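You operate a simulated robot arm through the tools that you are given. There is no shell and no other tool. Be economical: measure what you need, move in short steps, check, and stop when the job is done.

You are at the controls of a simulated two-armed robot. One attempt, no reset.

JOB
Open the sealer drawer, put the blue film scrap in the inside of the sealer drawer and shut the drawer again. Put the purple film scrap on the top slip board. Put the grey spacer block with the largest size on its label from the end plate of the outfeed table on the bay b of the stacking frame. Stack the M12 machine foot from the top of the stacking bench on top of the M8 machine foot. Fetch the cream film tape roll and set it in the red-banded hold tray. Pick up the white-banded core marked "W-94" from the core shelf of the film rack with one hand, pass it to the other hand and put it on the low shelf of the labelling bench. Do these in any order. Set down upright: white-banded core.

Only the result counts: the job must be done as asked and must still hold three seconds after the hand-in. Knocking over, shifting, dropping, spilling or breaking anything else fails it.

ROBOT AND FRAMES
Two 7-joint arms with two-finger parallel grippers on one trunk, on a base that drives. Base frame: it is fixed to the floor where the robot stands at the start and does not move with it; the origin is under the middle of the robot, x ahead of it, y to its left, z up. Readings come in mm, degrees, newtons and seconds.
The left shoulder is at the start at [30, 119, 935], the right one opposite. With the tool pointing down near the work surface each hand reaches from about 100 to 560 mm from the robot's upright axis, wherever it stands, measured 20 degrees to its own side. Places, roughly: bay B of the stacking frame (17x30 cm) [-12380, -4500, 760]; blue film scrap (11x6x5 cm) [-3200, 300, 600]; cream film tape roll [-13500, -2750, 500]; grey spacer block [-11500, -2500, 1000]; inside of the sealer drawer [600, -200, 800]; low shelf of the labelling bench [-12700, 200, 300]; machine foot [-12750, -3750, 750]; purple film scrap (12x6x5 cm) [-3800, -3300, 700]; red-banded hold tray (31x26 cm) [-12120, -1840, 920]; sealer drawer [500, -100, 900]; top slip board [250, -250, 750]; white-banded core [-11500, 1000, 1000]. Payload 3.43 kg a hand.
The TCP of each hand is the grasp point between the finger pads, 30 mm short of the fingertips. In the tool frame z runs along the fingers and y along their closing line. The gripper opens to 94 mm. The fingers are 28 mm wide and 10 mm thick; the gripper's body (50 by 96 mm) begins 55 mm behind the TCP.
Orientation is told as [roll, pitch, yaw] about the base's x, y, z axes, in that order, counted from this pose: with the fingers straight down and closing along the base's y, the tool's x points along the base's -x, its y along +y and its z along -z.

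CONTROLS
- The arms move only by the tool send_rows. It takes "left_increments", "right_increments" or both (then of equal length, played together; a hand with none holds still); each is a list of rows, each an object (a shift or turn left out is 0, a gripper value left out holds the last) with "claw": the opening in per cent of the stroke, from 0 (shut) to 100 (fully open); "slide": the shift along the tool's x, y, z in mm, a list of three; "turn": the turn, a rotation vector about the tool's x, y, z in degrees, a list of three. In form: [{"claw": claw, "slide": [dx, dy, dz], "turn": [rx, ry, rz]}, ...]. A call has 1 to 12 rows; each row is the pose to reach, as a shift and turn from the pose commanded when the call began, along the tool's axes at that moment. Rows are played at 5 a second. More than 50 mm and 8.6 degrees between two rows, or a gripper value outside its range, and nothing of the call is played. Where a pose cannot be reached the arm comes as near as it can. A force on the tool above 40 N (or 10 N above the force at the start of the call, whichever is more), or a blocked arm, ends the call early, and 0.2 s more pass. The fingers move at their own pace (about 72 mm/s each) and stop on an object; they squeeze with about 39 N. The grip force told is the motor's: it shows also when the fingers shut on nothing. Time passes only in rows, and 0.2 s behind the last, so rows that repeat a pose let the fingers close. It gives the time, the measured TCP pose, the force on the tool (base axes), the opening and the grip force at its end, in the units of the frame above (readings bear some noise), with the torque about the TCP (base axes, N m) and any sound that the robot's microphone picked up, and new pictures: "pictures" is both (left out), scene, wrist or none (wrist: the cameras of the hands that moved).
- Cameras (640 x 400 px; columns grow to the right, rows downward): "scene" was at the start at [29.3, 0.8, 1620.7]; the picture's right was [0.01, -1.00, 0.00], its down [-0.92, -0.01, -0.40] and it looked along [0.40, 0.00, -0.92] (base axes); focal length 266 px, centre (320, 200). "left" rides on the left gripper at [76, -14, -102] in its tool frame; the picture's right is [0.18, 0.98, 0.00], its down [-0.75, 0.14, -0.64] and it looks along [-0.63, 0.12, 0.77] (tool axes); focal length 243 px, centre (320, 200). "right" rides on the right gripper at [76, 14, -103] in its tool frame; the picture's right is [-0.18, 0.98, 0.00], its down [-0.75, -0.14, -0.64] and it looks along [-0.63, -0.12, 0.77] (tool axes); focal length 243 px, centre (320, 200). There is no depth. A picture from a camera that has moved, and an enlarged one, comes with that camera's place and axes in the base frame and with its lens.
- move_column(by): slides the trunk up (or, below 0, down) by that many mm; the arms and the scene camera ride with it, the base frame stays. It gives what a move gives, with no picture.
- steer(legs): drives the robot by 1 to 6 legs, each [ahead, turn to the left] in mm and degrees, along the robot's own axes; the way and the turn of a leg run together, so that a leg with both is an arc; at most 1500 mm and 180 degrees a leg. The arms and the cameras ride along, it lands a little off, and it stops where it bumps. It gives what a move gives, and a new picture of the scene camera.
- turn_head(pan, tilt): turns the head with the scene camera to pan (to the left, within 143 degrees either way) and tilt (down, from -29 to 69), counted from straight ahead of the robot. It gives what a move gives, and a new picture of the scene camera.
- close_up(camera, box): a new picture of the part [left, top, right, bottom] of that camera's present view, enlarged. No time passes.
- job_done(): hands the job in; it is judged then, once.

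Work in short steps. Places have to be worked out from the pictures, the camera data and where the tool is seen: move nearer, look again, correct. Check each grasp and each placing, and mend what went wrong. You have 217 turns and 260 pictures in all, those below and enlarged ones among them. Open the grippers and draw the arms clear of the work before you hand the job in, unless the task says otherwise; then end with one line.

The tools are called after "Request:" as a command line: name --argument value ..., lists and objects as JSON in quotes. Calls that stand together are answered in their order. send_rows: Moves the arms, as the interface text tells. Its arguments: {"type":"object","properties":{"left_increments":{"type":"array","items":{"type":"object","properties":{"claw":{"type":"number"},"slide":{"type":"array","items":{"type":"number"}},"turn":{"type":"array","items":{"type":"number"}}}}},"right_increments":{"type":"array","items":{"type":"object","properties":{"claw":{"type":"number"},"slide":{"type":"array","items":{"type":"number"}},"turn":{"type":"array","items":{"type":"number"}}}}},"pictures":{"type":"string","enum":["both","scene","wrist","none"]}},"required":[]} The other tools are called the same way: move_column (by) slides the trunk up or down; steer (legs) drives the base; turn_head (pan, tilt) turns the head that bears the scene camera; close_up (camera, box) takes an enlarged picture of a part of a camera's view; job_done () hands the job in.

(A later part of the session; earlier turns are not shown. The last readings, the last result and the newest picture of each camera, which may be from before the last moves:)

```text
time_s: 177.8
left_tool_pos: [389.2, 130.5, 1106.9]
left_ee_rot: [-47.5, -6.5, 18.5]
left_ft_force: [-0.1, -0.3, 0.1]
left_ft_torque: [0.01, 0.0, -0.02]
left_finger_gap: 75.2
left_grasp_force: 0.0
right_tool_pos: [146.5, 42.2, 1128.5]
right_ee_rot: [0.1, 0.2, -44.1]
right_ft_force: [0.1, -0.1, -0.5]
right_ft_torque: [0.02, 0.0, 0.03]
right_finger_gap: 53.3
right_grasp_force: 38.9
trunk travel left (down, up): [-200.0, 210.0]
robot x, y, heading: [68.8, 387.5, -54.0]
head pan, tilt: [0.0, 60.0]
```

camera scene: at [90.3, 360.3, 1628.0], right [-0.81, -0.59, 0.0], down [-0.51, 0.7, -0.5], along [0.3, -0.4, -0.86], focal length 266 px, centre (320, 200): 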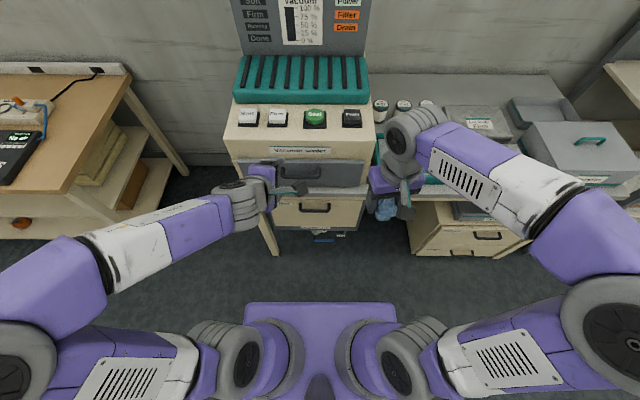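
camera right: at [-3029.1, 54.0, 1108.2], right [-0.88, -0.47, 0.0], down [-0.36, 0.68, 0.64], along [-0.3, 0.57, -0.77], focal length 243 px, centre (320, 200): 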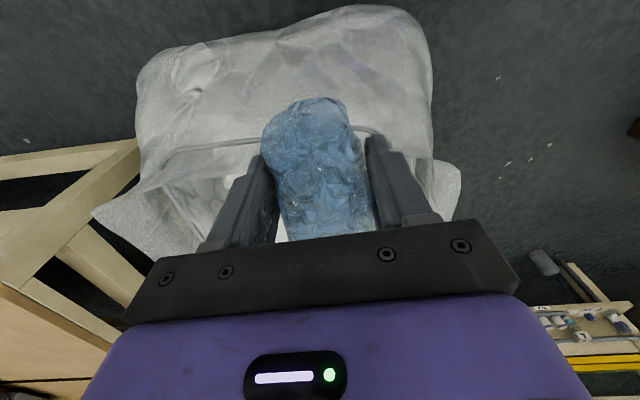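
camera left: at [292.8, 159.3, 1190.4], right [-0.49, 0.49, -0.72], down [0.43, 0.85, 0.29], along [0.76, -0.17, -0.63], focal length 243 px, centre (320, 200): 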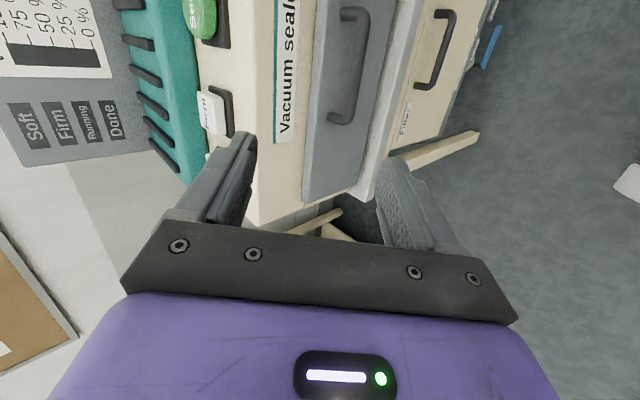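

Pose is re-based. I now go to the pre-grasp point (383,69,998), turning part of the way.

Request:
send_rows --left_increments '[{"slide": [12, 13, 37], "turn": [0.3, -1.8, -3.3]}, {"slide": [25, 26, 75], "turn": [0.6, -3.6, -6.6]}, {"slide": [37, 39, 113], "turn": [0.9, -5.5, -10]}, {"slide": [37, 39, 113], "turn": [0.9, -5.5, -10]}]'

```text
time_s: 178.8
left_tool_pos: [388.1, 125.3, 1098.7]
left_ee_rot: [-47.7, -6.2, 19.6]
left_ft_force: [-0.8, 0.0, -0.4]
left_ft_torque: [0.0, -0.02, -0.01]
left_finger_gap: 75.1
left_grasp_force: 0.0
left hand out of reach, approached as far as the arm can: row 1, 2, 3, 4
right_tool_pos: [146.3, 42.9, 1129.0]
right_ee_rot: [-0.1, 0.2, -44.2]
right_ft_force: [-0.1, 0.1, -1.1]
right_ft_torque: [0.0, 0.02, -0.02]
right_finger_gap: 53.2
right_grasp_force: 39.1
trunk travel left (down, up): [-200.0, 210.0]
robot x, y, heading: [66.3, 385.5, -53.8]
head pan, tilt: [0.0, 60.0]
camera scene: at [91.4, 357.2, 1627.9], right [-0.81, -0.59, 0.0], down [-0.51, 0.7, -0.5], along [0.3, -0.4, -0.87], focal length 266 px, centre (320, 200)
camera left: at [286.9, 159.7, 1169.0], right [-0.32, 0.59, -0.74], down [0.48, 0.78, 0.41], along [0.81, -0.23, -0.53], focal length 243 px, centre (320, 200)
```

scene: 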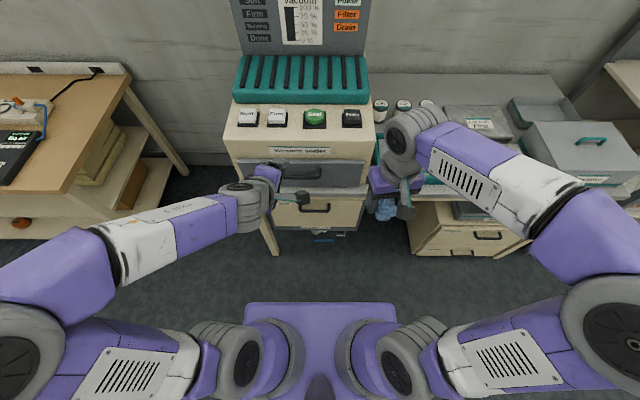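
left: 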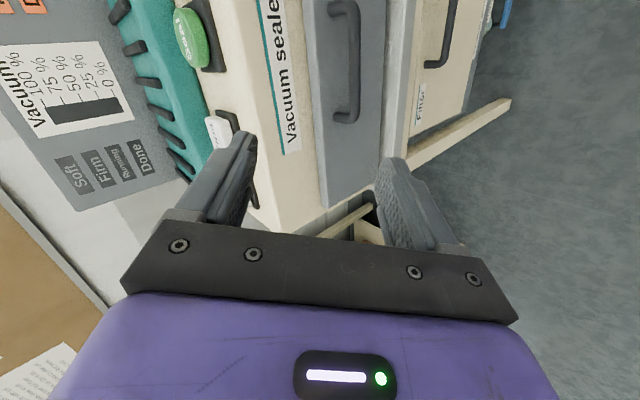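

The elbow swung out to its limit in this pose. Instead I'll use a near-vertical tool (tilt ~15°) with the fingers closing fore-aft: one finger goes into the gap behind the bar. First rotate back to vertical-ish.

Request:
send_rows --left_increments '[{"turn": [-8, 0, 0]}, {"turn": [-16, 0, 0]}, {"turn": [-24, 0, 0]}, {"turn": [-32, 0, 0]}, {"turn": [-32, 6, -3]}, {"turn": [-32, 6, -3]}]'

```text
time_s: 180.2
left_tool_pos: [392.6, 127.1, 1100.0]
left_ee_rot: [-15.6, 0.5, 18.9]
left_ft_force: [0.0, 0.6, 0.2]
left_ft_torque: [0.01, -0.02, -0.01]
left_finger_gap: 75.6
left_grasp_force: 0.0
right_tool_pos: [145.2, 42.1, 1128.4]
right_ee_rot: [-0.1, 0.2, -44.1]
right_ft_force: [0.6, -0.7, -0.6]
right_ft_torque: [0.0, 0.01, -0.03]
right_finger_gap: 53.1
right_grasp_force: 39.1
trunk travel left (down, up): [-200.0, 210.0]
robot x, y, heading: [68.4, 386.3, -53.5]
head pan, tilt: [0.0, 60.0]
camera scene: at [91.2, 356.5, 1627.9], right [-0.81, -0.59, 0.0], down [-0.51, 0.7, -0.5], along [0.3, -0.4, -0.87], focal length 266 px, centre (320, 200)
camera left: at [316.6, 114.3, 1202.6], right [-0.48, 0.84, -0.26], down [0.62, 0.54, 0.57], along [0.62, 0.12, -0.78], focal length 243 px, centre (320, 200)
```

scene: 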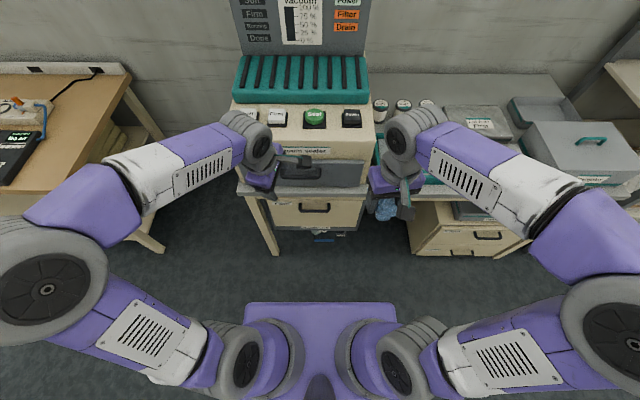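
left: 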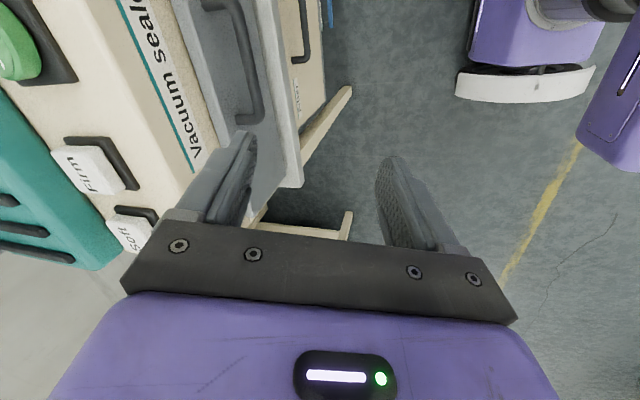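

Much better. I align yaw (+17°), reduce tilt to 10°, narrow the fingers to ~22 mm and move to a point 88 mm above the handle.

Request:
send_rows --left_increments '[{"slide": [2, -22, 25], "turn": [-1.4, -1.2, -4.2], "claw": 24}, {"slide": [5, -44, 50], "turn": [-2.8, -2.4, -8.4], "claw": 24}, {"slide": [7, -66, 75], "turn": [-4.2, -3.5, -12.7], "claw": 24}, {"slide": [9, -89, 100], "turn": [-5.6, -4.7, -16.9], "claw": 24}, {"slide": [9, -89, 100], "turn": [-5.6, -4.7, -16.9], "claw": 24}]'

```text
time_s: 181.4
left_tool_pos: [424.8, 17.7, 1026.8]
left_ee_rot: [-10.0, -0.4, 36.6]
left_ft_force: [0.3, 0.6, 0.1]
left_ft_torque: [-0.02, 0.03, -0.01]
left_finger_gap: 22.5
left_grasp_force: 0.1
right_tool_pos: [145.1, 42.5, 1129.2]
right_ee_rot: [0.0, 0.2, -44.3]
right_ft_force: [0.6, 0.6, 0.0]
right_ft_torque: [0.0, 0.01, -0.01]
right_finger_gap: 53.3
right_grasp_force: 38.9
trunk travel left (down, up): [-200.0, 210.0]
robot x, y, heading: [72.7, 382.3, -53.5]
head pan, tilt: [0.0, 60.0]
camera scene: at [91.3, 358.1, 1627.9], right [-0.81, -0.59, 0.0], down [-0.51, 0.7, -0.5], along [0.3, -0.4, -0.87], focal length 266 px, centre (320, 200)
camera left: at [359.5, -25.5, 1128.8], right [-0.72, 0.67, -0.17], down [0.45, 0.65, 0.61], along [0.52, 0.37, -0.77], focal length 243 px, centre (320, 200)
```

scene: 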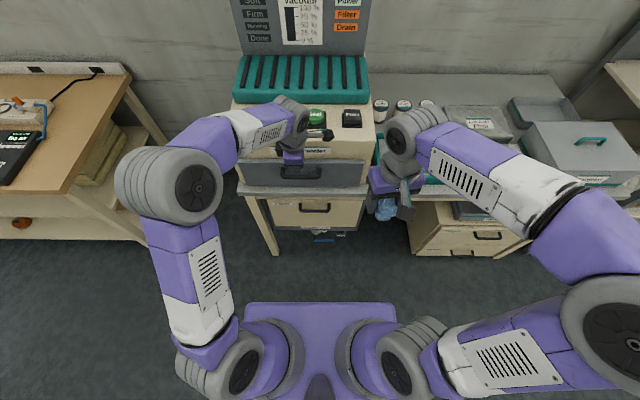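
left: 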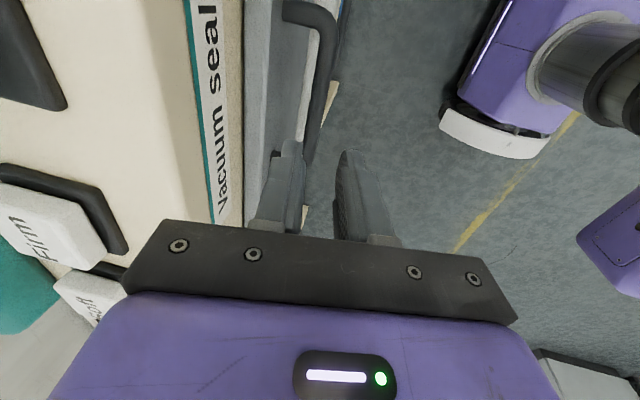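

Alignment good: bar lies on the computed line. Descend 60 along the tool axis and check.

Request:
send_rows --left_increments '[{"slide": [0, 0, 30]}, {"slide": [0, 0, 58]}]' --pictures "wrist"

Request:
close_up --camera "left" --box '[200, 60, 440, 210]'

```text
time_s: 182.0
left_tool_pos: [427.9, 9.5, 968.6]
left_ee_rot: [-9.8, -0.4, 36.4]
left_ft_force: [-0.1, -1.0, 0.2]
left_ft_torque: [0.02, 0.02, 0.01]
left_finger_gap: 22.7
left_grasp_force: 0.0
right_tool_pos: [145.1, 41.7, 1127.9]
right_ee_rot: [0.0, 0.2, -44.3]
right_ft_force: [0.0, 0.1, -0.3]
right_ft_torque: [0.02, 0.01, 0.0]
right_finger_gap: 53.2
right_grasp_force: 38.9
trunk travel left (down, up): [-200.0, 210.0]
robot x, y, heading: [66.9, 387.1, -53.6]
head pan, tilt: [0.0, 60.0]
camera left: at [364.1, -34.3, 1071.8], right [-0.72, 0.67, -0.17], down [0.46, 0.65, 0.61], along [0.52, 0.37, -0.77], focal length 243 px, centre (320, 200)
```

left: 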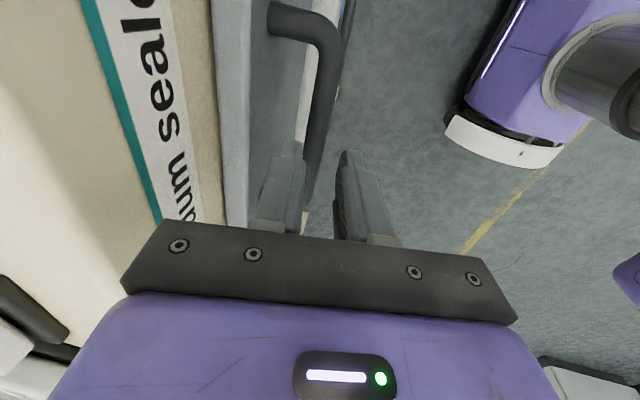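

```text
2.67 times, centred on (320, 135) of left
camera zoom: at [364.1, -34.3, 1071.8], right [-0.72, 0.67, -0.17], down [0.46, 0.65, 0.61], along [0.52, 0.37, -0.77], focal length 647 px, centre (320, 373)
```

zoom: 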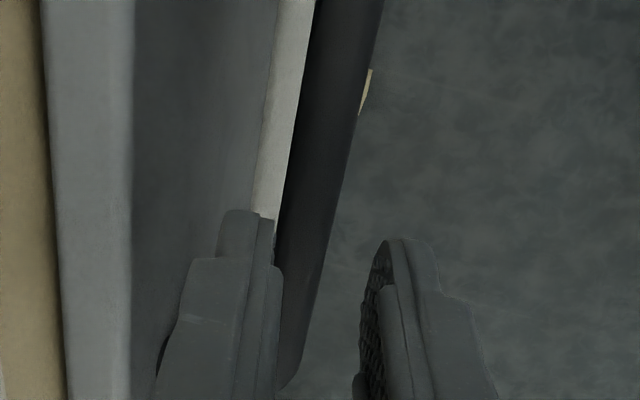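

The back finger is lined up with the gap. Descend 30 more, then close.

Request:
send_rows --left_increments '[{"slide": [0, -1, 10]}, {"slide": [0, -2, 20]}, {"slide": [0, -2, 31]}]' --pictures "wrist"

```text
time_s: 182.8
left_tool_pos: [433.2, 3.6, 938.6]
left_ee_rot: [-10.0, -0.4, 36.4]
left_ft_force: [-0.6, -0.4, 0.0]
left_ft_torque: [0.0, -0.02, 0.0]
left_finger_gap: 22.7
left_grasp_force: 0.0
right_tool_pos: [145.6, 42.7, 1128.6]
right_ee_rot: [0.0, 0.3, -44.3]
right_ft_force: [0.7, 0.4, 0.5]
right_ft_torque: [0.0, 0.02, 0.01]
right_finger_gap: 53.3
right_grasp_force: 38.7
trunk travel left (down, up): [-200.0, 210.0]
robot x, y, heading: [66.6, 386.9, -53.7]
head pan, tilt: [0.0, 60.0]
camera left: at [368.4, -40.0, 1041.3], right [-0.72, 0.67, -0.17], down [0.45, 0.65, 0.61], along [0.52, 0.36, -0.77], focal length 243 px, centre (320, 200)
```

left: 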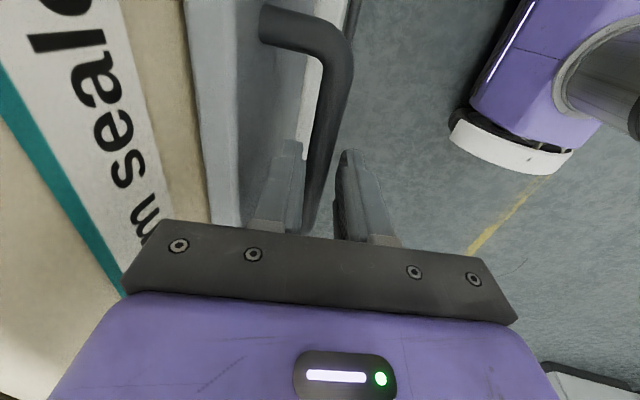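

Free of contact; the bar sits between the fingers. Go 4 mm lower and close.

Request:
send_rows --left_increments '[{"slide": [0, -1, 5]}, {"slide": [0, -1, 5], "claw": 0}, {"slide": [0, -1, 5], "claw": 0}, {"slide": [0, -1, 5], "claw": 0}]' --pictures "wrist"

```text
time_s: 183.8
left_tool_pos: [434.2, 1.3, 933.6]
left_ee_rot: [-10.0, -0.5, 36.3]
left_ft_force: [4.0, -3.3, 4.7]
left_ft_torque: [0.11, -0.34, -0.11]
left_finger_gap: 13.5
left_grasp_force: 45.0
right_tool_pos: [145.0, 41.5, 1128.6]
right_ee_rot: [0.0, 0.3, -44.2]
right_ft_force: [-0.6, -0.5, 0.0]
right_ft_torque: [0.01, 0.0, -0.02]
right_finger_gap: 52.9
right_grasp_force: 38.9
trunk travel left (down, up): [-200.0, 210.0]
robot x, y, heading: [69.6, 387.4, -53.6]
head pan, tilt: [0.0, 60.0]
camera left: at [369.8, -42.0, 1036.7], right [-0.72, 0.67, -0.17], down [0.45, 0.65, 0.61], along [0.52, 0.36, -0.77], focal length 243 px, centre (320, 200)
```

left: 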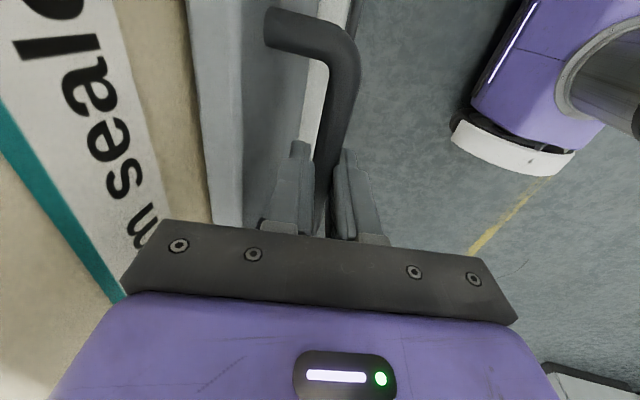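

Bar gripped (13.5 mm). Pull straight back horizontally 160 mm.

Request:
send_rows --left_increments '[{"slide": [0, 20, -3.5]}, {"slide": [0, 39, -7]}, {"slide": [0, 59, -10.5]}, {"slide": [0, 79, -14]}, {"slide": [0, 98, -17.5]}, {"slide": [0, 118, -21]}, {"slide": [0, 138, -24.5]}, {"slide": [0, 158, -28]}]'

```text
time_s: 185.6
left_tool_pos: [340.8, 131.6, 933.8]
left_ee_rot: [-9.9, -0.3, 36.6]
left_ft_force: [18.0, 15.5, 20.2]
left_ft_torque: [0.61, -0.99, -0.23]
left_finger_gap: 13.8
left_grasp_force: 44.7
right_tool_pos: [147.2, 44.7, 1130.2]
right_ee_rot: [-0.1, 0.1, -44.2]
right_ft_force: [0.0, 0.8, 0.4]
right_ft_torque: [-0.03, -0.01, 0.0]
right_finger_gap: 52.9
right_grasp_force: 39.0
trunk travel left (down, up): [-200.0, 210.0]
robot x, y, heading: [68.1, 388.9, -53.5]
head pan, tilt: [0.0, 60.0]
camera scene: at [92.7, 360.8, 1628.2], right [-0.8, -0.59, 0.0], down [-0.51, 0.7, -0.5], along [0.3, -0.4, -0.87], focal length 266 px, centre (320, 200)
camera left: at [276.1, 88.6, 1036.8], right [-0.72, 0.67, -0.17], down [0.45, 0.65, 0.61], along [0.52, 0.36, -0.77], focal length 243 px, centre (320, 200)
```

scene: 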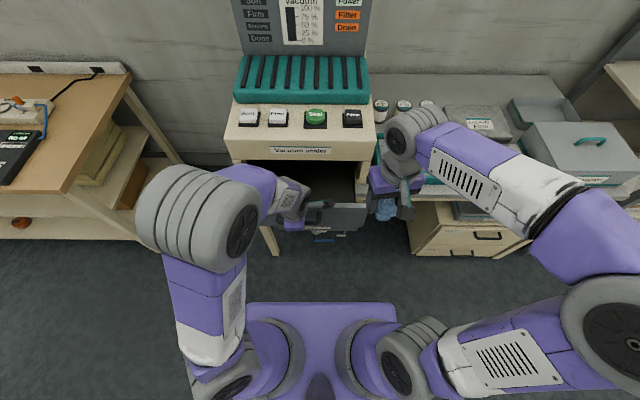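
left: 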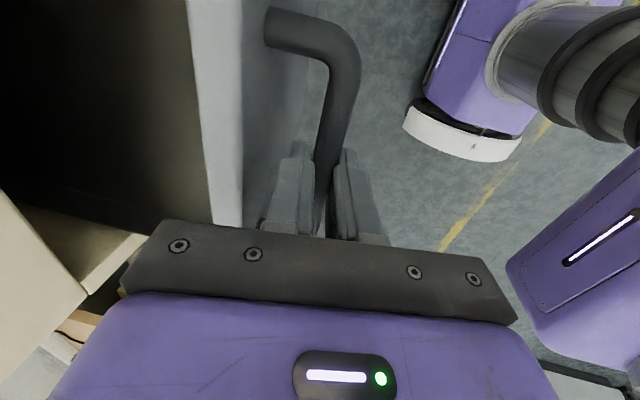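

Drawer is open ~160 mm. Release the handle and raise the left hand clear.

Request:
send_rows --left_increments '[{"claw": 26}, {"claw": 26}, {"claw": 26, "slide": [0, 0, -30]}, {"claw": 26, "slide": [0, 0, -75]}, {"claw": 26, "slide": [0, 0, -120]}, {"claw": 26, "slide": [0, 0, -165]}, {"claw": 26, "slide": [0, 0, -200]}, {"claw": 26, "slide": [-40, 0, -220]}, {"claw": 26, "slide": [-85, 0, -230]}, {"claw": 26, "slide": [-130, 0, -230]}, {"claw": 26, "slide": [-160, 0, -230]}]'

```text
time_s: 188.0
left_tool_pos: [443.3, 254.6, 1162.0]
left_ee_rot: [-10.0, -0.4, 36.4]
left_ft_force: [-0.9, 0.3, -0.7]
left_ft_torque: [-0.01, 0.0, 0.0]
left_finger_gap: 24.2
left_grasp_force: 0.1
right_tool_pos: [146.5, 43.8, 1128.0]
right_ee_rot: [0.0, 0.2, -44.2]
right_ft_force: [0.0, 0.2, 0.1]
right_ft_torque: [-0.02, 0.05, 0.0]
right_finger_gap: 52.0
right_grasp_force: 39.2
trunk travel left (down, up): [-200.0, 210.0]
robot x, y, heading: [68.9, 385.4, -53.6]
head pan, tilt: [0.0, 60.0]
camera scene: at [91.5, 357.6, 1627.9], right [-0.81, -0.59, 0.0], down [-0.51, 0.7, -0.5], along [0.3, -0.4, -0.87], focal length 266 px, centre (320, 200)
camera left: at [378.2, 210.7, 1264.2], right [-0.72, 0.67, -0.17], down [0.45, 0.65, 0.61], along [0.52, 0.36, -0.77], focal length 243 px, centre (320, 200)
```

scene: 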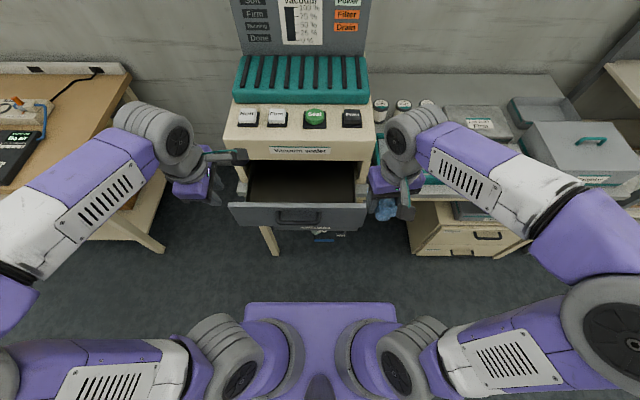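
left: 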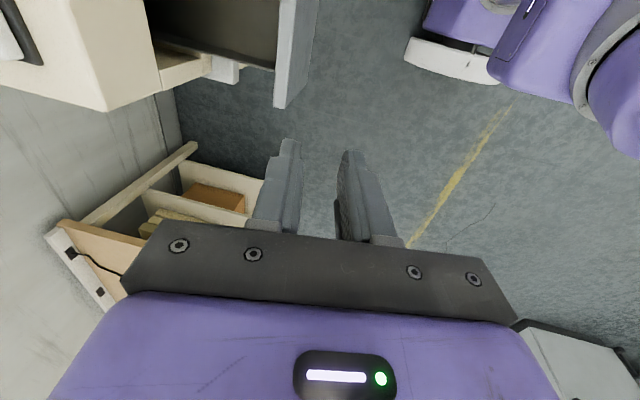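

Drawer is open. I bring the right hand with the blue scrap over the drawer interior (target (410,31)), moving the left hand further aside.

Request:
send_rows --right_increments '[{"slide": [-33, 29, 0], "turn": [0, 0, 1.6]}, {"slide": [-66, 58, 0], "turn": [0, 0, 3.2]}, {"slide": [-99, 87, 0], "turn": [0, 0, 4.8]}, {"slide": [-132, 116, 0], "turn": [0, 0, 6.4]}, {"slide": [-165, 145, 0], "turn": [0, 0, 8]}, {"slide": [-198, 174, 0], "turn": [0, 0, 9.4]}]' --left_increments '[{"slide": [-15, 0, 0]}, {"slide": [-30, 0, 0]}, {"slide": [-45, 0, 0]}, {"slide": [-60, 0, 0]}, {"slide": [-70, 0, 0]}, {"slide": [-80, 0, 0]}]'

```text
time_s: 189.4
left_tool_pos: [508.2, 303.6, 1163.7]
left_ee_rot: [-10.0, -0.3, 36.5]
left_ft_force: [-0.1, -0.1, 0.9]
left_ft_torque: [0.0, 0.03, -0.03]
left_finger_gap: 24.3
left_grasp_force: 0.1
right_tool_pos: [411.3, 31.2, 1125.8]
right_ee_rot: [-0.1, 0.1, -53.6]
right_ft_force: [0.8, -0.2, -0.6]
right_ft_torque: [0.0, -0.01, -0.02]
right_finger_gap: 51.8
right_grasp_force: 39.2
trunk travel left (down, up): [-200.0, 210.0]
robot x, y, heading: [68.8, 388.5, -53.5]
head pan, tilt: [0.0, 60.0]
camera scene: at [93.5, 357.2, 1627.8], right [-0.81, -0.59, 0.0], down [-0.51, 0.7, -0.5], along [0.3, -0.4, -0.87], focal length 266 px, centre (320, 200)
camera right: at [378.2, 100.1, 1226.2], right [0.9, 0.43, 0.0], down [0.34, -0.69, 0.64], along [0.28, -0.58, -0.77], focal length 243 px, centre (320, 200)
camera left: at [444.0, 260.7, 1266.1], right [-0.72, 0.67, -0.17], down [0.45, 0.65, 0.61], along [0.52, 0.37, -0.77], focal length 243 px, centre (320, 200)
```

scene: 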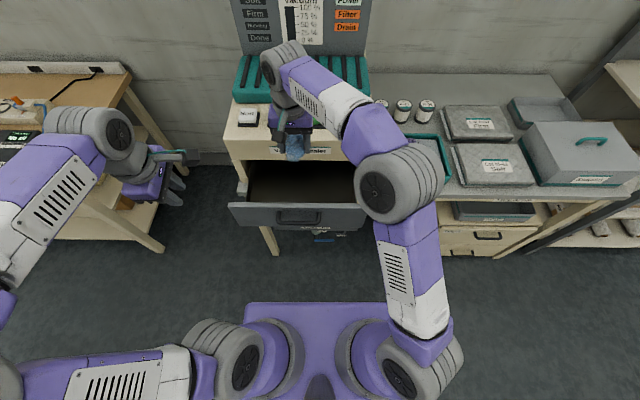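
right: 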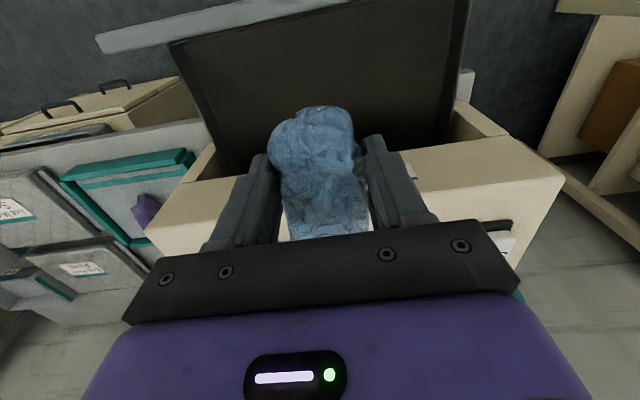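
left: 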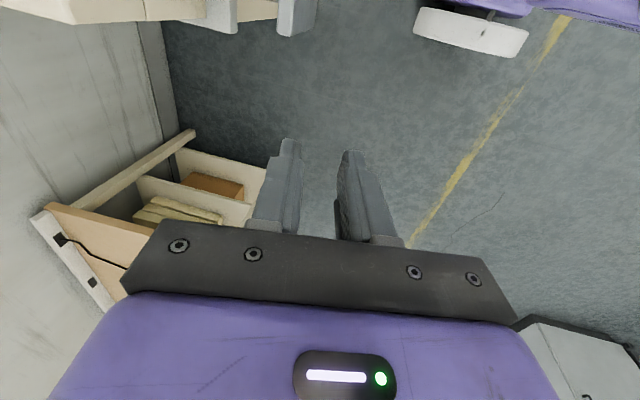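

I zoom in to judge clearance to the sealer front.

Request:
close_up --camera "right" --box '[140, 0, 580, 275]'

Request:
close_up --camera "scene" --box '[200, 80, 400, 240]'

```text
1.45 times, centred on (360, 138) of right
camera zoom: at [378.2, 100.1, 1226.2], right [0.9, 0.43, 0.0], down [0.34, -0.69, 0.64], along [0.28, -0.58, -0.77], focal length 353 px, centre (262, 291)
```

zoom: 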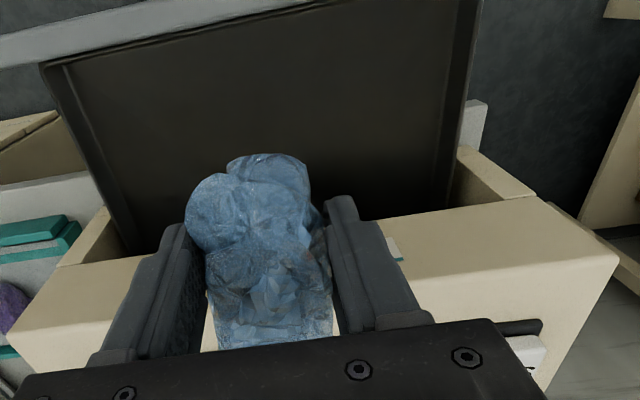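

```text
2.50 times, centred on (300, 160) of scene
camera zoom: at [93.5, 357.2, 1627.8], right [-0.81, -0.59, 0.0], down [-0.51, 0.7, -0.5], along [0.3, -0.4, -0.87], focal length 664 px, centre (370, 300)
```

zoom: 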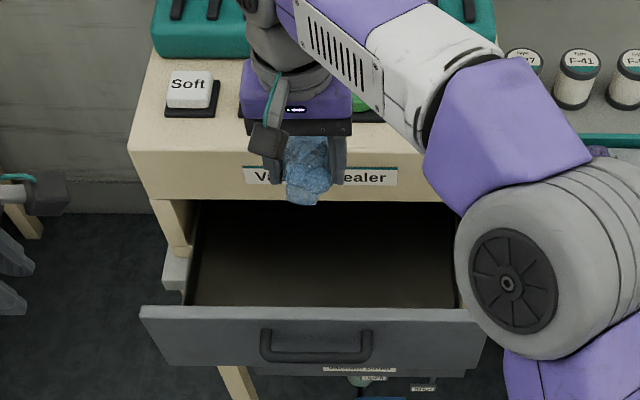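

Shift 10 mm back and descend 85 mm, checking forces.

Request:
send_rows --right_increments '[{"slide": [10, 0, 20]}, {"slide": [10, 0, 40]}, {"slide": [10, 0, 60]}, {"slide": [10, 0, 85]}]' --pictures "both"

```text
time_s: 190.4
left_tool_pos: [507.4, 303.7, 1163.0]
left_ee_rot: [-9.9, -0.3, 36.5]
left_ft_force: [0.5, -0.6, 0.2]
left_ft_torque: [-0.03, 0.01, -0.03]
left_finger_gap: 24.4
left_grasp_force: 0.0
right_tool_pos: [403.2, 38.8, 1043.1]
right_ee_rot: [0.0, 0.1, -53.5]
right_ft_force: [-0.6, 0.1, -0.7]
right_ft_torque: [0.0, 0.02, 0.01]
right_finger_gap: 51.6
right_grasp_force: 38.8
trunk travel left (down, up): [-200.0, 210.0]
robot x, y, heading: [67.5, 385.4, -53.5]
head pan, tilt: [0.0, 60.0]
camera scene: at [91.8, 356.9, 1627.9], right [-0.81, -0.59, 0.0], down [-0.51, 0.7, -0.5], along [0.3, -0.4, -0.87], focal length 266 px, centre (320, 200)
camera right: at [370.5, 107.7, 1143.5], right [0.9, 0.43, 0.0], down [0.33, -0.69, 0.64], along [0.28, -0.58, -0.77], focal length 243 px, centre (320, 200)
```

scene: 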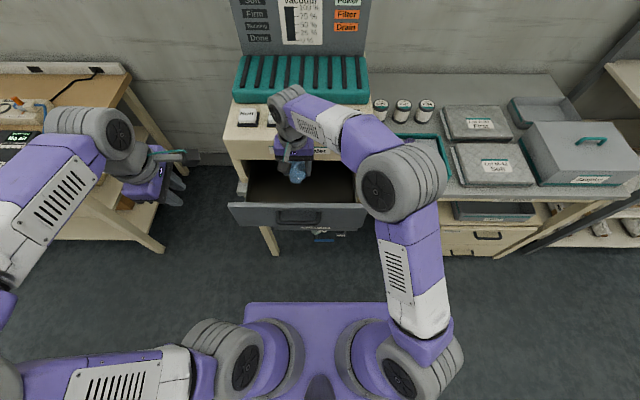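
right: 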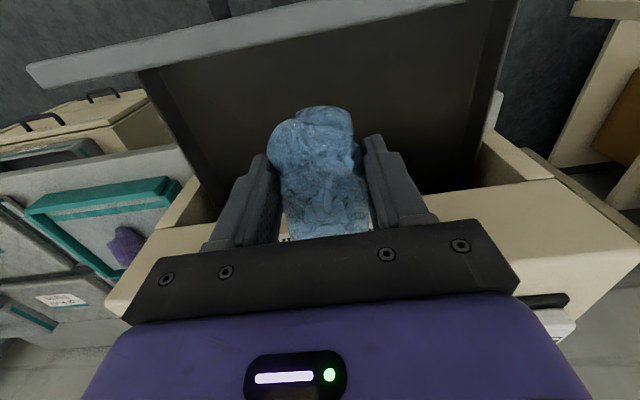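

Clear. Descend another 100 mm watching forces.

Request:
send_rows --right_increments '[{"slide": [0, 0, 20]}, {"slide": [0, 0, 40]}, {"slide": [0, 0, 60]}, {"slide": [0, 0, 80]}, {"slide": [0, 0, 100]}]' --pictures "wrist"

```text
time_s: 191.6
left_tool_pos: [506.2, 304.0, 1163.7]
left_ee_rot: [-9.9, -0.4, 36.5]
left_ft_force: [-0.1, 0.7, 0.6]
left_ft_torque: [0.0, -0.01, 0.01]
left_finger_gap: 24.5
left_grasp_force: 0.0
right_tool_pos: [402.3, 37.4, 942.1]
right_ee_rot: [0.0, 0.3, -53.5]
right_ft_force: [-0.2, -0.2, -0.2]
right_ft_torque: [-0.01, 0.04, 0.0]
right_finger_gap: 51.7
right_grasp_force: 38.4
trunk travel left (down, up): [-200.0, 210.0]
robot x, y, heading: [69.1, 383.6, -53.3]
head pan, tilt: [0.0, 60.0]
camera right: at [369.5, 106.4, 1042.3], right [0.9, 0.43, 0.0], down [0.33, -0.69, 0.64], along [0.28, -0.58, -0.77], focal length 243 px, centre (320, 200)
```

right: 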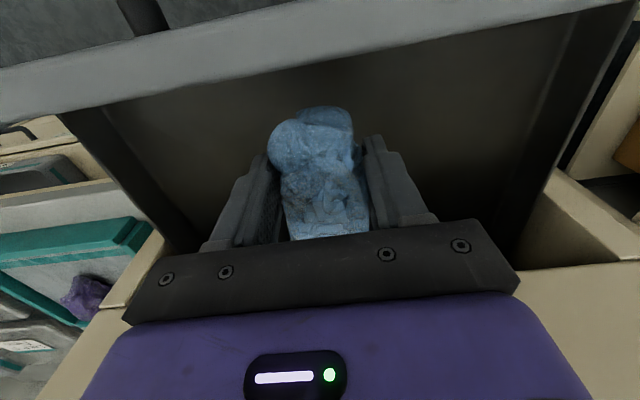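

Inside the drawer, no contact yet. Lower gently until contact.

Request:
send_rows --right_increments '[{"slide": [0, 0, 10]}, {"slide": [0, 0, 20]}, {"slide": [0, 0, 27]}, {"slide": [0, 0, 34]}, {"slide": [0, 0, 40]}]' --pictures "wrist"

```text
time_s: 192.8
left_tool_pos: [506.3, 303.8, 1163.7]
left_ee_rot: [-10.0, -0.5, 36.5]
left_ft_force: [1.3, 0.1, 0.0]
left_ft_torque: [-0.02, 0.03, -0.01]
left_finger_gap: 24.4
left_grasp_force: 0.0
right_tool_pos: [403.2, 37.7, 902.7]
right_ee_rot: [0.0, 0.2, -53.7]
right_ft_force: [0.4, 0.9, -0.8]
right_ft_torque: [0.02, 0.02, 0.01]
right_finger_gap: 51.6
right_grasp_force: 38.6
trunk travel left (down, up): [-200.0, 210.0]
robot x, y, heading: [69.1, 388.4, -53.4]
head pan, tilt: [0.0, 60.0]
camera right: at [369.5, 106.7, 1003.8], right [0.9, 0.43, 0.0], down [0.33, -0.69, 0.64], along [0.28, -0.58, -0.77], focal length 243 px, centre (320, 200)
```

right: 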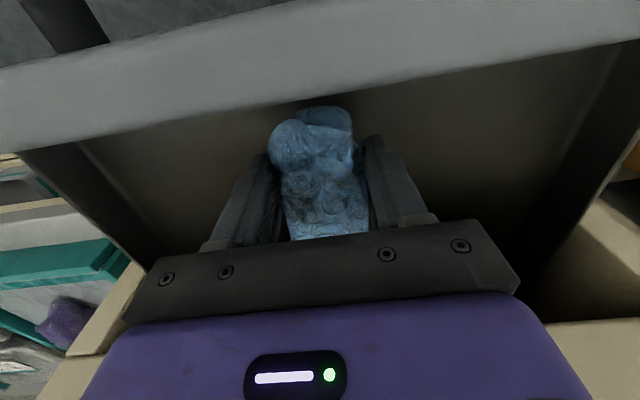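

Request:
send_rows --right_increments '[{"slide": [0, 0, 7]}, {"slide": [0, 0, 14]}, {"slide": [0, 0, 20]}, {"slide": [0, 0, 26]}]' --pictures "wrist"

```text
time_s: 193.8
left_tool_pos: [505.6, 305.4, 1164.8]
left_ee_rot: [-10.0, -0.4, 36.5]
left_ft_force: [0.8, -0.3, -0.3]
left_ft_torque: [-0.01, 0.0, -0.01]
left_finger_gap: 24.4
left_grasp_force: 0.1
right_tool_pos: [403.1, 37.3, 880.8]
right_ee_rot: [0.0, -0.4, -53.8]
right_ft_force: [-3.0, -1.3, 23.8]
right_ft_torque: [-1.16, -0.23, -0.17]
right_finger_gap: 51.2
right_grasp_force: 39.0
trunk travel left (down, up): [-200.0, 210.0]
robot x, y, heading: [69.5, 386.0, -53.8]
head pan, tilt: [0.0, 60.0]
camera right: at [369.1, 106.1, 979.4], right [0.9, 0.43, 0.0], down [0.33, -0.69, 0.65], along [0.28, -0.58, -0.76], focal length 243 px, centre (320, 200)
```

right: 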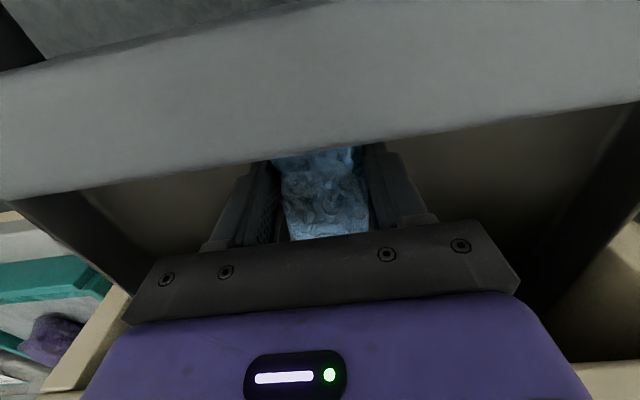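

Contact with the drawer floor. Ease up 3 mm, release and lift straight out.

Request:
send_rows --right_increments '[{"slide": [0, 0, -3]}, {"slide": [0, 0, -3], "claw": 80}, {"slide": [0, 0, -3], "claw": 80}, {"slide": [0, 0, -3], "claw": 80}, {"slide": [0, 0, -30], "claw": 80}, {"slide": [0, 0, -70], "claw": 80}, {"slide": [0, 0, -110], "claw": 80}, {"slide": [0, 0, -155], "claw": 80}, {"slide": [0, 0, -200], "claw": 80}, {"slide": [0, 0, -245], "claw": 80}]' --pictures "wrist"

```text
time_s: 196.0
left_tool_pos: [506.4, 305.2, 1163.7]
left_ee_rot: [-10.0, -0.4, 36.5]
left_ft_force: [0.0, 0.8, 0.1]
left_ft_torque: [-0.03, 0.02, 0.01]
left_finger_gap: 24.2
left_grasp_force: 0.1
right_tool_pos: [400.0, 38.3, 1123.8]
right_ee_rot: [0.0, 0.3, -53.5]
right_ft_force: [-1.0, 0.4, 0.5]
right_ft_torque: [-0.03, 0.02, -0.02]
right_finger_gap: 75.1
right_grasp_force: 0.0
trunk travel left (down, up): [-200.0, 210.0]
robot x, y, heading: [70.4, 385.2, -53.6]
head pan, tilt: [0.0, 60.0]
camera right: at [367.3, 107.5, 1224.1], right [0.9, 0.44, 0.0], down [0.34, -0.69, 0.64], along [0.28, -0.58, -0.77], focal length 243 px, centre (320, 200)
```

right: 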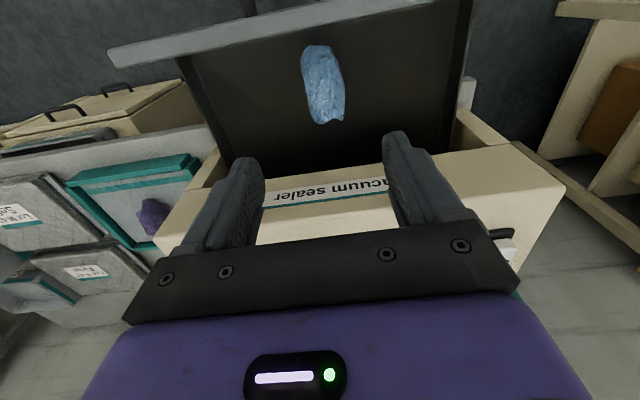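

Blue lies in the drawer. Now close the right gripper, move it in front of the handle, lower and push the drawer shut.

Request:
send_rows --right_increments '[{"slide": [45, 0, 0], "claw": 0}, {"slide": [90, 0, 0], "claw": 0}, {"slide": [135, 0, 0], "claw": 0}, {"slide": [165, 0, 0], "claw": 0}, {"slide": [165, 0, 45], "claw": 0}, {"slide": [165, 0, 90], "claw": 0}, {"slide": [165, 0, 135], "claw": 0}, {"slide": [165, 0, 165], "claw": 0}, {"slide": [165, 0, 190], "claw": 0}]'

```text
time_s: 198.0
left_tool_pos: [506.4, 304.8, 1163.2]
left_ee_rot: [-9.9, -0.4, 36.5]
left_ft_force: [-0.1, -0.9, 0.8]
left_ft_torque: [0.02, 0.0, 0.0]
left_finger_gap: 24.5
left_grasp_force: 0.1
right_tool_pos: [307.2, 170.9, 931.0]
right_ee_rot: [0.1, 0.3, -53.6]
right_ft_force: [0.0, 0.4, 0.0]
right_ft_torque: [0.0, 0.0, 0.02]
right_finger_gap: 0.0
right_grasp_force: 32.9
trunk travel left (down, up): [-200.0, 210.0]
robot x, y, heading: [70.1, 382.5, -53.8]
head pan, tilt: [0.0, 60.0]
camera scene: at [92.0, 356.9, 1627.9], right [-0.81, -0.59, 0.0], down [-0.51, 0.7, -0.5], along [0.3, -0.4, -0.87], focal length 266 px, centre (320, 200)
camera right: at [273.4, 240.0, 1031.9], right [0.9, 0.43, 0.0], down [0.33, -0.69, 0.64], along [0.28, -0.58, -0.77], focal length 243 px, centre (320, 200)
```

scene: 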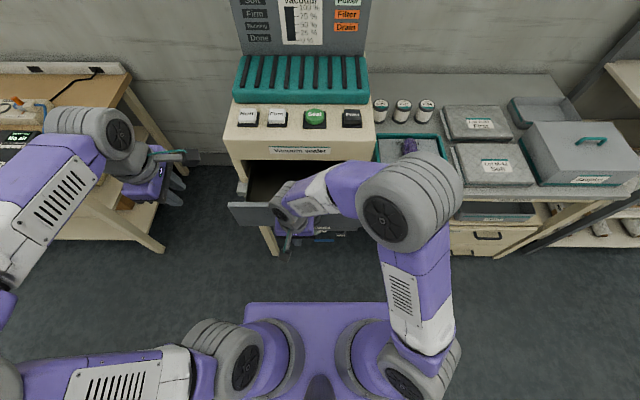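
right: 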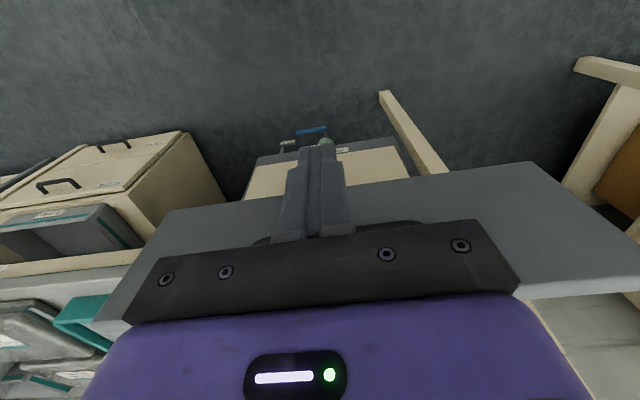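

Positioned. Push forward.

Request:
send_rows --right_increments '[{"slide": [-25, 0, 0]}, {"slide": [-50, 0, 0]}, {"slide": [-75, 0, 0]}, {"slide": [-100, 0, 0]}, {"slide": [-125, 0, 0]}, {"slide": [-150, 0, 0]}, {"slide": [-170, 0, 0]}, {"slide": [-185, 0, 0]}, {"slide": [-195, 0, 0]}, {"slide": [-205, 0, 0]}]'

```text
time_s: 200.2
left_tool_pos: [503.1, 307.4, 1163.8]
left_ee_rot: [-10.2, -0.4, 36.6]
left_ft_force: [-0.4, -0.2, 0.3]
left_ft_torque: [0.01, -0.02, 0.0]
left_finger_gap: 24.2
left_grasp_force: 0.1
right_tool_pos: [422.5, 14.2, 932.4]
right_ee_rot: [-0.2, 0.9, -53.5]
right_ft_force: [-26.2, 27.6, 4.5]
right_ft_torque: [0.51, -0.03, -0.1]
right_finger_gap: 0.0
right_grasp_force: 33.2
trunk travel left (down, up): [-200.0, 210.0]
robot x, y, heading: [67.7, 384.8, -53.5]
head pan, tilt: [0.0, 60.0]
camera scene: at [87.1, 361.9, 1628.0], right [-0.81, -0.59, 0.0], down [-0.51, 0.7, -0.5], along [0.3, -0.41, -0.86], focal length 266 px, centre (320, 200)
camera right: at [389.6, 81.6, 1033.3], right [0.9, 0.44, -0.01], down [0.34, -0.7, 0.63], along [0.27, -0.57, -0.78], focal length 243 px, centre (320, 200)
```

scene: 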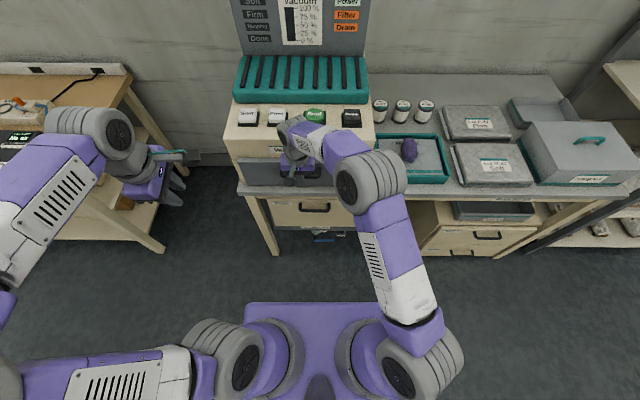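
right: 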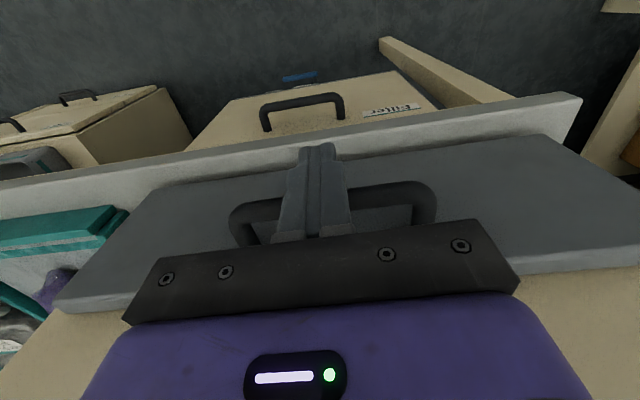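

The drawer is home (38 N against stop). Retract the right hand back and up, and bring both arms to a travel posture.

Request:
send_rows --right_increments '[{"slide": [40, 0, 0]}, {"slide": [80, 0, 0]}, {"slide": [120, 0, 0], "claw": 100}, {"slide": [120, -20, -45]}, {"slide": [120, -50, -80]}, {"slide": [120, -80, -115]}, {"slide": [120, -110, -150]}, {"slide": [120, -140, -185]}, {"slide": [120, -170, -210]}]' --left_increments '[{"turn": [1, 1, 8]}, {"turn": [2, 2, 16]}, {"turn": [3, 3, 24]}, {"turn": [4, 4, 32]}, {"turn": [5, 5, 40]}, {"turn": [6, 6, 48]}, {"turn": [7, 7, 56]}, {"turn": [8, 8, 64]}, {"turn": [8, 8, 72], "claw": 100}]' --pictures "scene"

```text
time_s: 202.2
left_tool_pos: [506.1, 303.3, 1163.8]
left_ee_rot: [-13.1, -8.1, -35.9]
left_ft_force: [-0.3, -0.1, -0.1]
left_ft_torque: [0.0, 0.03, -0.01]
left_finger_gap: 79.9
left_grasp_force: 0.0
right_tool_pos: [218.8, -0.8, 1143.2]
right_ee_rot: [0.0, 0.2, -53.6]
right_ft_force: [0.2, 0.0, 0.5]
right_ft_torque: [-0.02, 0.01, -0.04]
right_finger_gap: 94.1
right_grasp_force: 0.0
trunk travel left (down, up): [-200.0, 210.0]
robot x, y, heading: [67.6, 382.9, -53.5]
head pan, tilt: [0.0, 60.0]
camera scene: at [90.8, 356.6, 1627.9], right [-0.81, -0.59, 0.0], down [-0.51, 0.7, -0.5], along [0.3, -0.4, -0.87], focal length 266 px, centre (320, 200)
```

scene: 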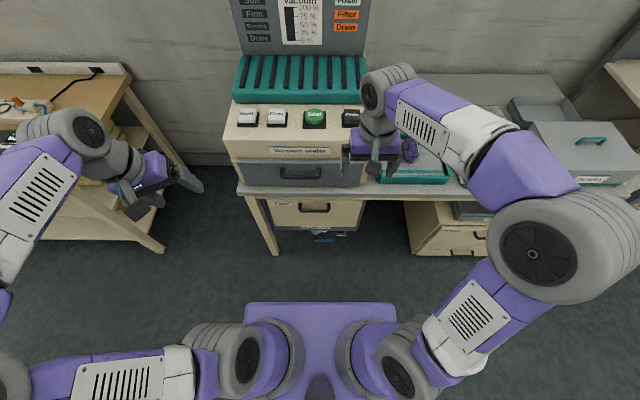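

Drawer shut. I level the left hand, then back off and drive down the aisle toward the far cluster.

Request:
send_rows --left_increments '[{"turn": [-6.5, 4, 0]}, {"turn": [-13, 8, 0]}, {"turn": [-13, 8, 0], "slide": [30, -30, 0]}, {"turn": [-13, 8, 0], "slide": [60, -60, 0]}]' --pictures "none"

Request:
steer --legs '[[-500, 0], [0, -90], [1500, 0], [1500, 0], [1500, 0], [1500, 0]]'

Request:
turn_head --pan -25 --tilt 12

```text
time_s: 203.2
left_tool_pos: [421.5, 291.9, 1166.7]
left_ee_rot: [0.0, 0.0, -36.8]
left_ft_force: [-0.5, -0.1, -0.1]
left_ft_torque: [0.0, -0.03, 0.01]
left_finger_gap: 94.1
left_grasp_force: 0.0
right_tool_pos: [218.5, 1.1, 1143.0]
right_ee_rot: [-0.1, 0.1, -53.6]
right_ft_force: [0.0, 0.7, 0.0]
right_ft_torque: [-0.01, -0.01, 0.02]
right_finger_gap: 94.0
right_grasp_force: 0.0
trunk travel left (down, up): [-200.0, 210.0]
robot x, y, heading: [71.3, 387.7, -53.4]
head pan, tilt: [0.0, 60.0]
```

```text
time_s: 238.2
left_tool_pos: [-5206.7, -3076.3, 1165.2]
left_ee_rot: [0.0, 0.0, -125.7]
left_ft_force: [0.3, -0.1, 0.9]
left_ft_torque: [-0.01, 0.01, 0.01]
left_finger_gap: 94.2
left_grasp_force: 0.1
right_tool_pos: [-5503.0, -2879.9, 1143.0]
right_ee_rot: [0.0, 0.1, -142.6]
right_ft_force: [-0.5, 0.2, 0.7]
right_ft_torque: [0.03, 0.04, -0.01]
right_finger_gap: 94.3
right_grasp_force: 0.0
trunk travel left (down, up): [-200.0, 210.0]
robot x, y, heading: [-5122.2, -2721.5, -142.6]
head pan, tilt: [0.0, 60.0]
camera scene: at [-5147.6, -2743.4, 1627.9], right [-0.61, 0.79, 0.0], down [0.69, 0.53, -0.5], along [-0.4, -0.3, -0.87], focal length 266 px, centre (320, 200)
```

scene: 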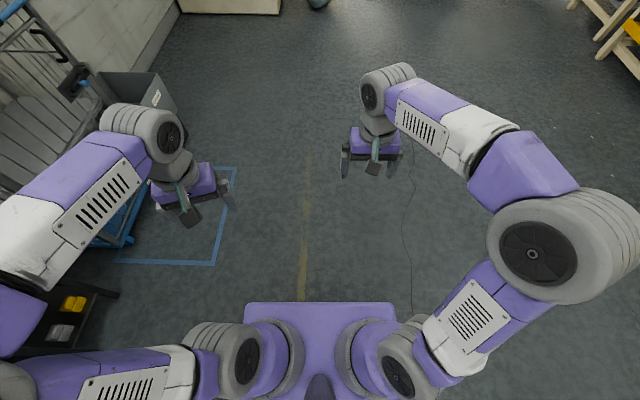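

```text
time_s: 239.4
left_tool_pos: [-5205.3, -3076.9, 1165.6]
left_ee_rot: [0.0, -0.2, -125.6]
left_ft_force: [-0.5, 0.0, 0.9]
left_ft_torque: [0.02, 0.01, 0.0]
left_finger_gap: 93.8
left_grasp_force: 0.0
right_tool_pos: [-5502.5, -2880.4, 1141.0]
right_ee_rot: [0.0, 0.1, -142.5]
right_ft_force: [-0.5, -0.9, -0.4]
right_ft_torque: [-0.01, -0.03, -0.01]
right_finger_gap: 94.1
right_grasp_force: 0.0
trunk travel left (down, up): [-200.0, 210.0]
robot x, y, heading: [-5120.3, -2721.4, -142.4]
head pan, tilt: [-25.0, 12.0]
camera scene: at [-5185.5, -2722.9, 1699.0], right [-0.22, 0.98, 0.0], down [0.2, 0.05, -0.98], along [-0.95, -0.21, -0.21], focal length 266 px, centre (320, 200)
```

scene: 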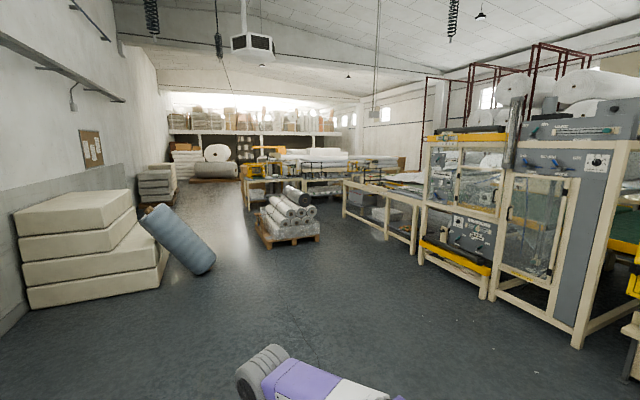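

I zoom into the far cluster.

Request:
close_up --camera "scene" --box '[230, 110, 430, 235]'

Request:
turn_head --pan -50 --tilt 12

```text
3.20 times, centred on (330, 172) of scene
camera zoom: at [-5185.5, -2722.9, 1699.0], right [-0.22, 0.98, 0.0], down [0.2, 0.05, -0.98], along [-0.95, -0.21, -0.21], focal length 850 px, centre (288, 288)
```

zoom: 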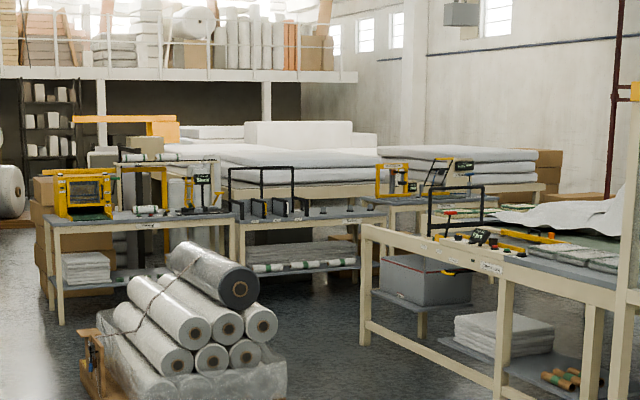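

```text
time_s: 240.3
left_tool_pos: [-5205.6, -3076.6, 1164.7]
left_ee_rot: [0.0, -0.1, -125.6]
left_ft_force: [-0.5, 0.2, 0.3]
left_ft_torque: [-0.02, 0.0, 0.01]
left_finger_gap: 93.9
left_grasp_force: 0.0
right_tool_pos: [-5502.6, -2879.2, 1142.1]
right_ee_rot: [0.0, 0.2, -142.4]
right_ft_force: [-0.6, 1.2, 0.3]
right_ft_torque: [-0.02, 0.02, 0.05]
right_finger_gap: 94.1
right_grasp_force: 0.0
trunk travel left (down, up): [-200.0, 210.0]
robot x, y, heading: [-5120.0, -2722.5, -142.8]
head pan, tilt: [-50.0, 12.0]
camera scene: at [-5185.5, -2682.6, 1699.1], right [0.22, 0.98, 0.0], down [0.2, -0.04, -0.98], along [-0.96, 0.21, -0.21], focal length 266 px, centre (320, 200)
```

scene: 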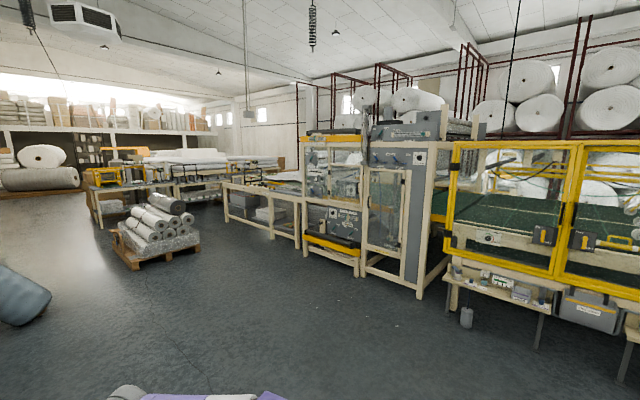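

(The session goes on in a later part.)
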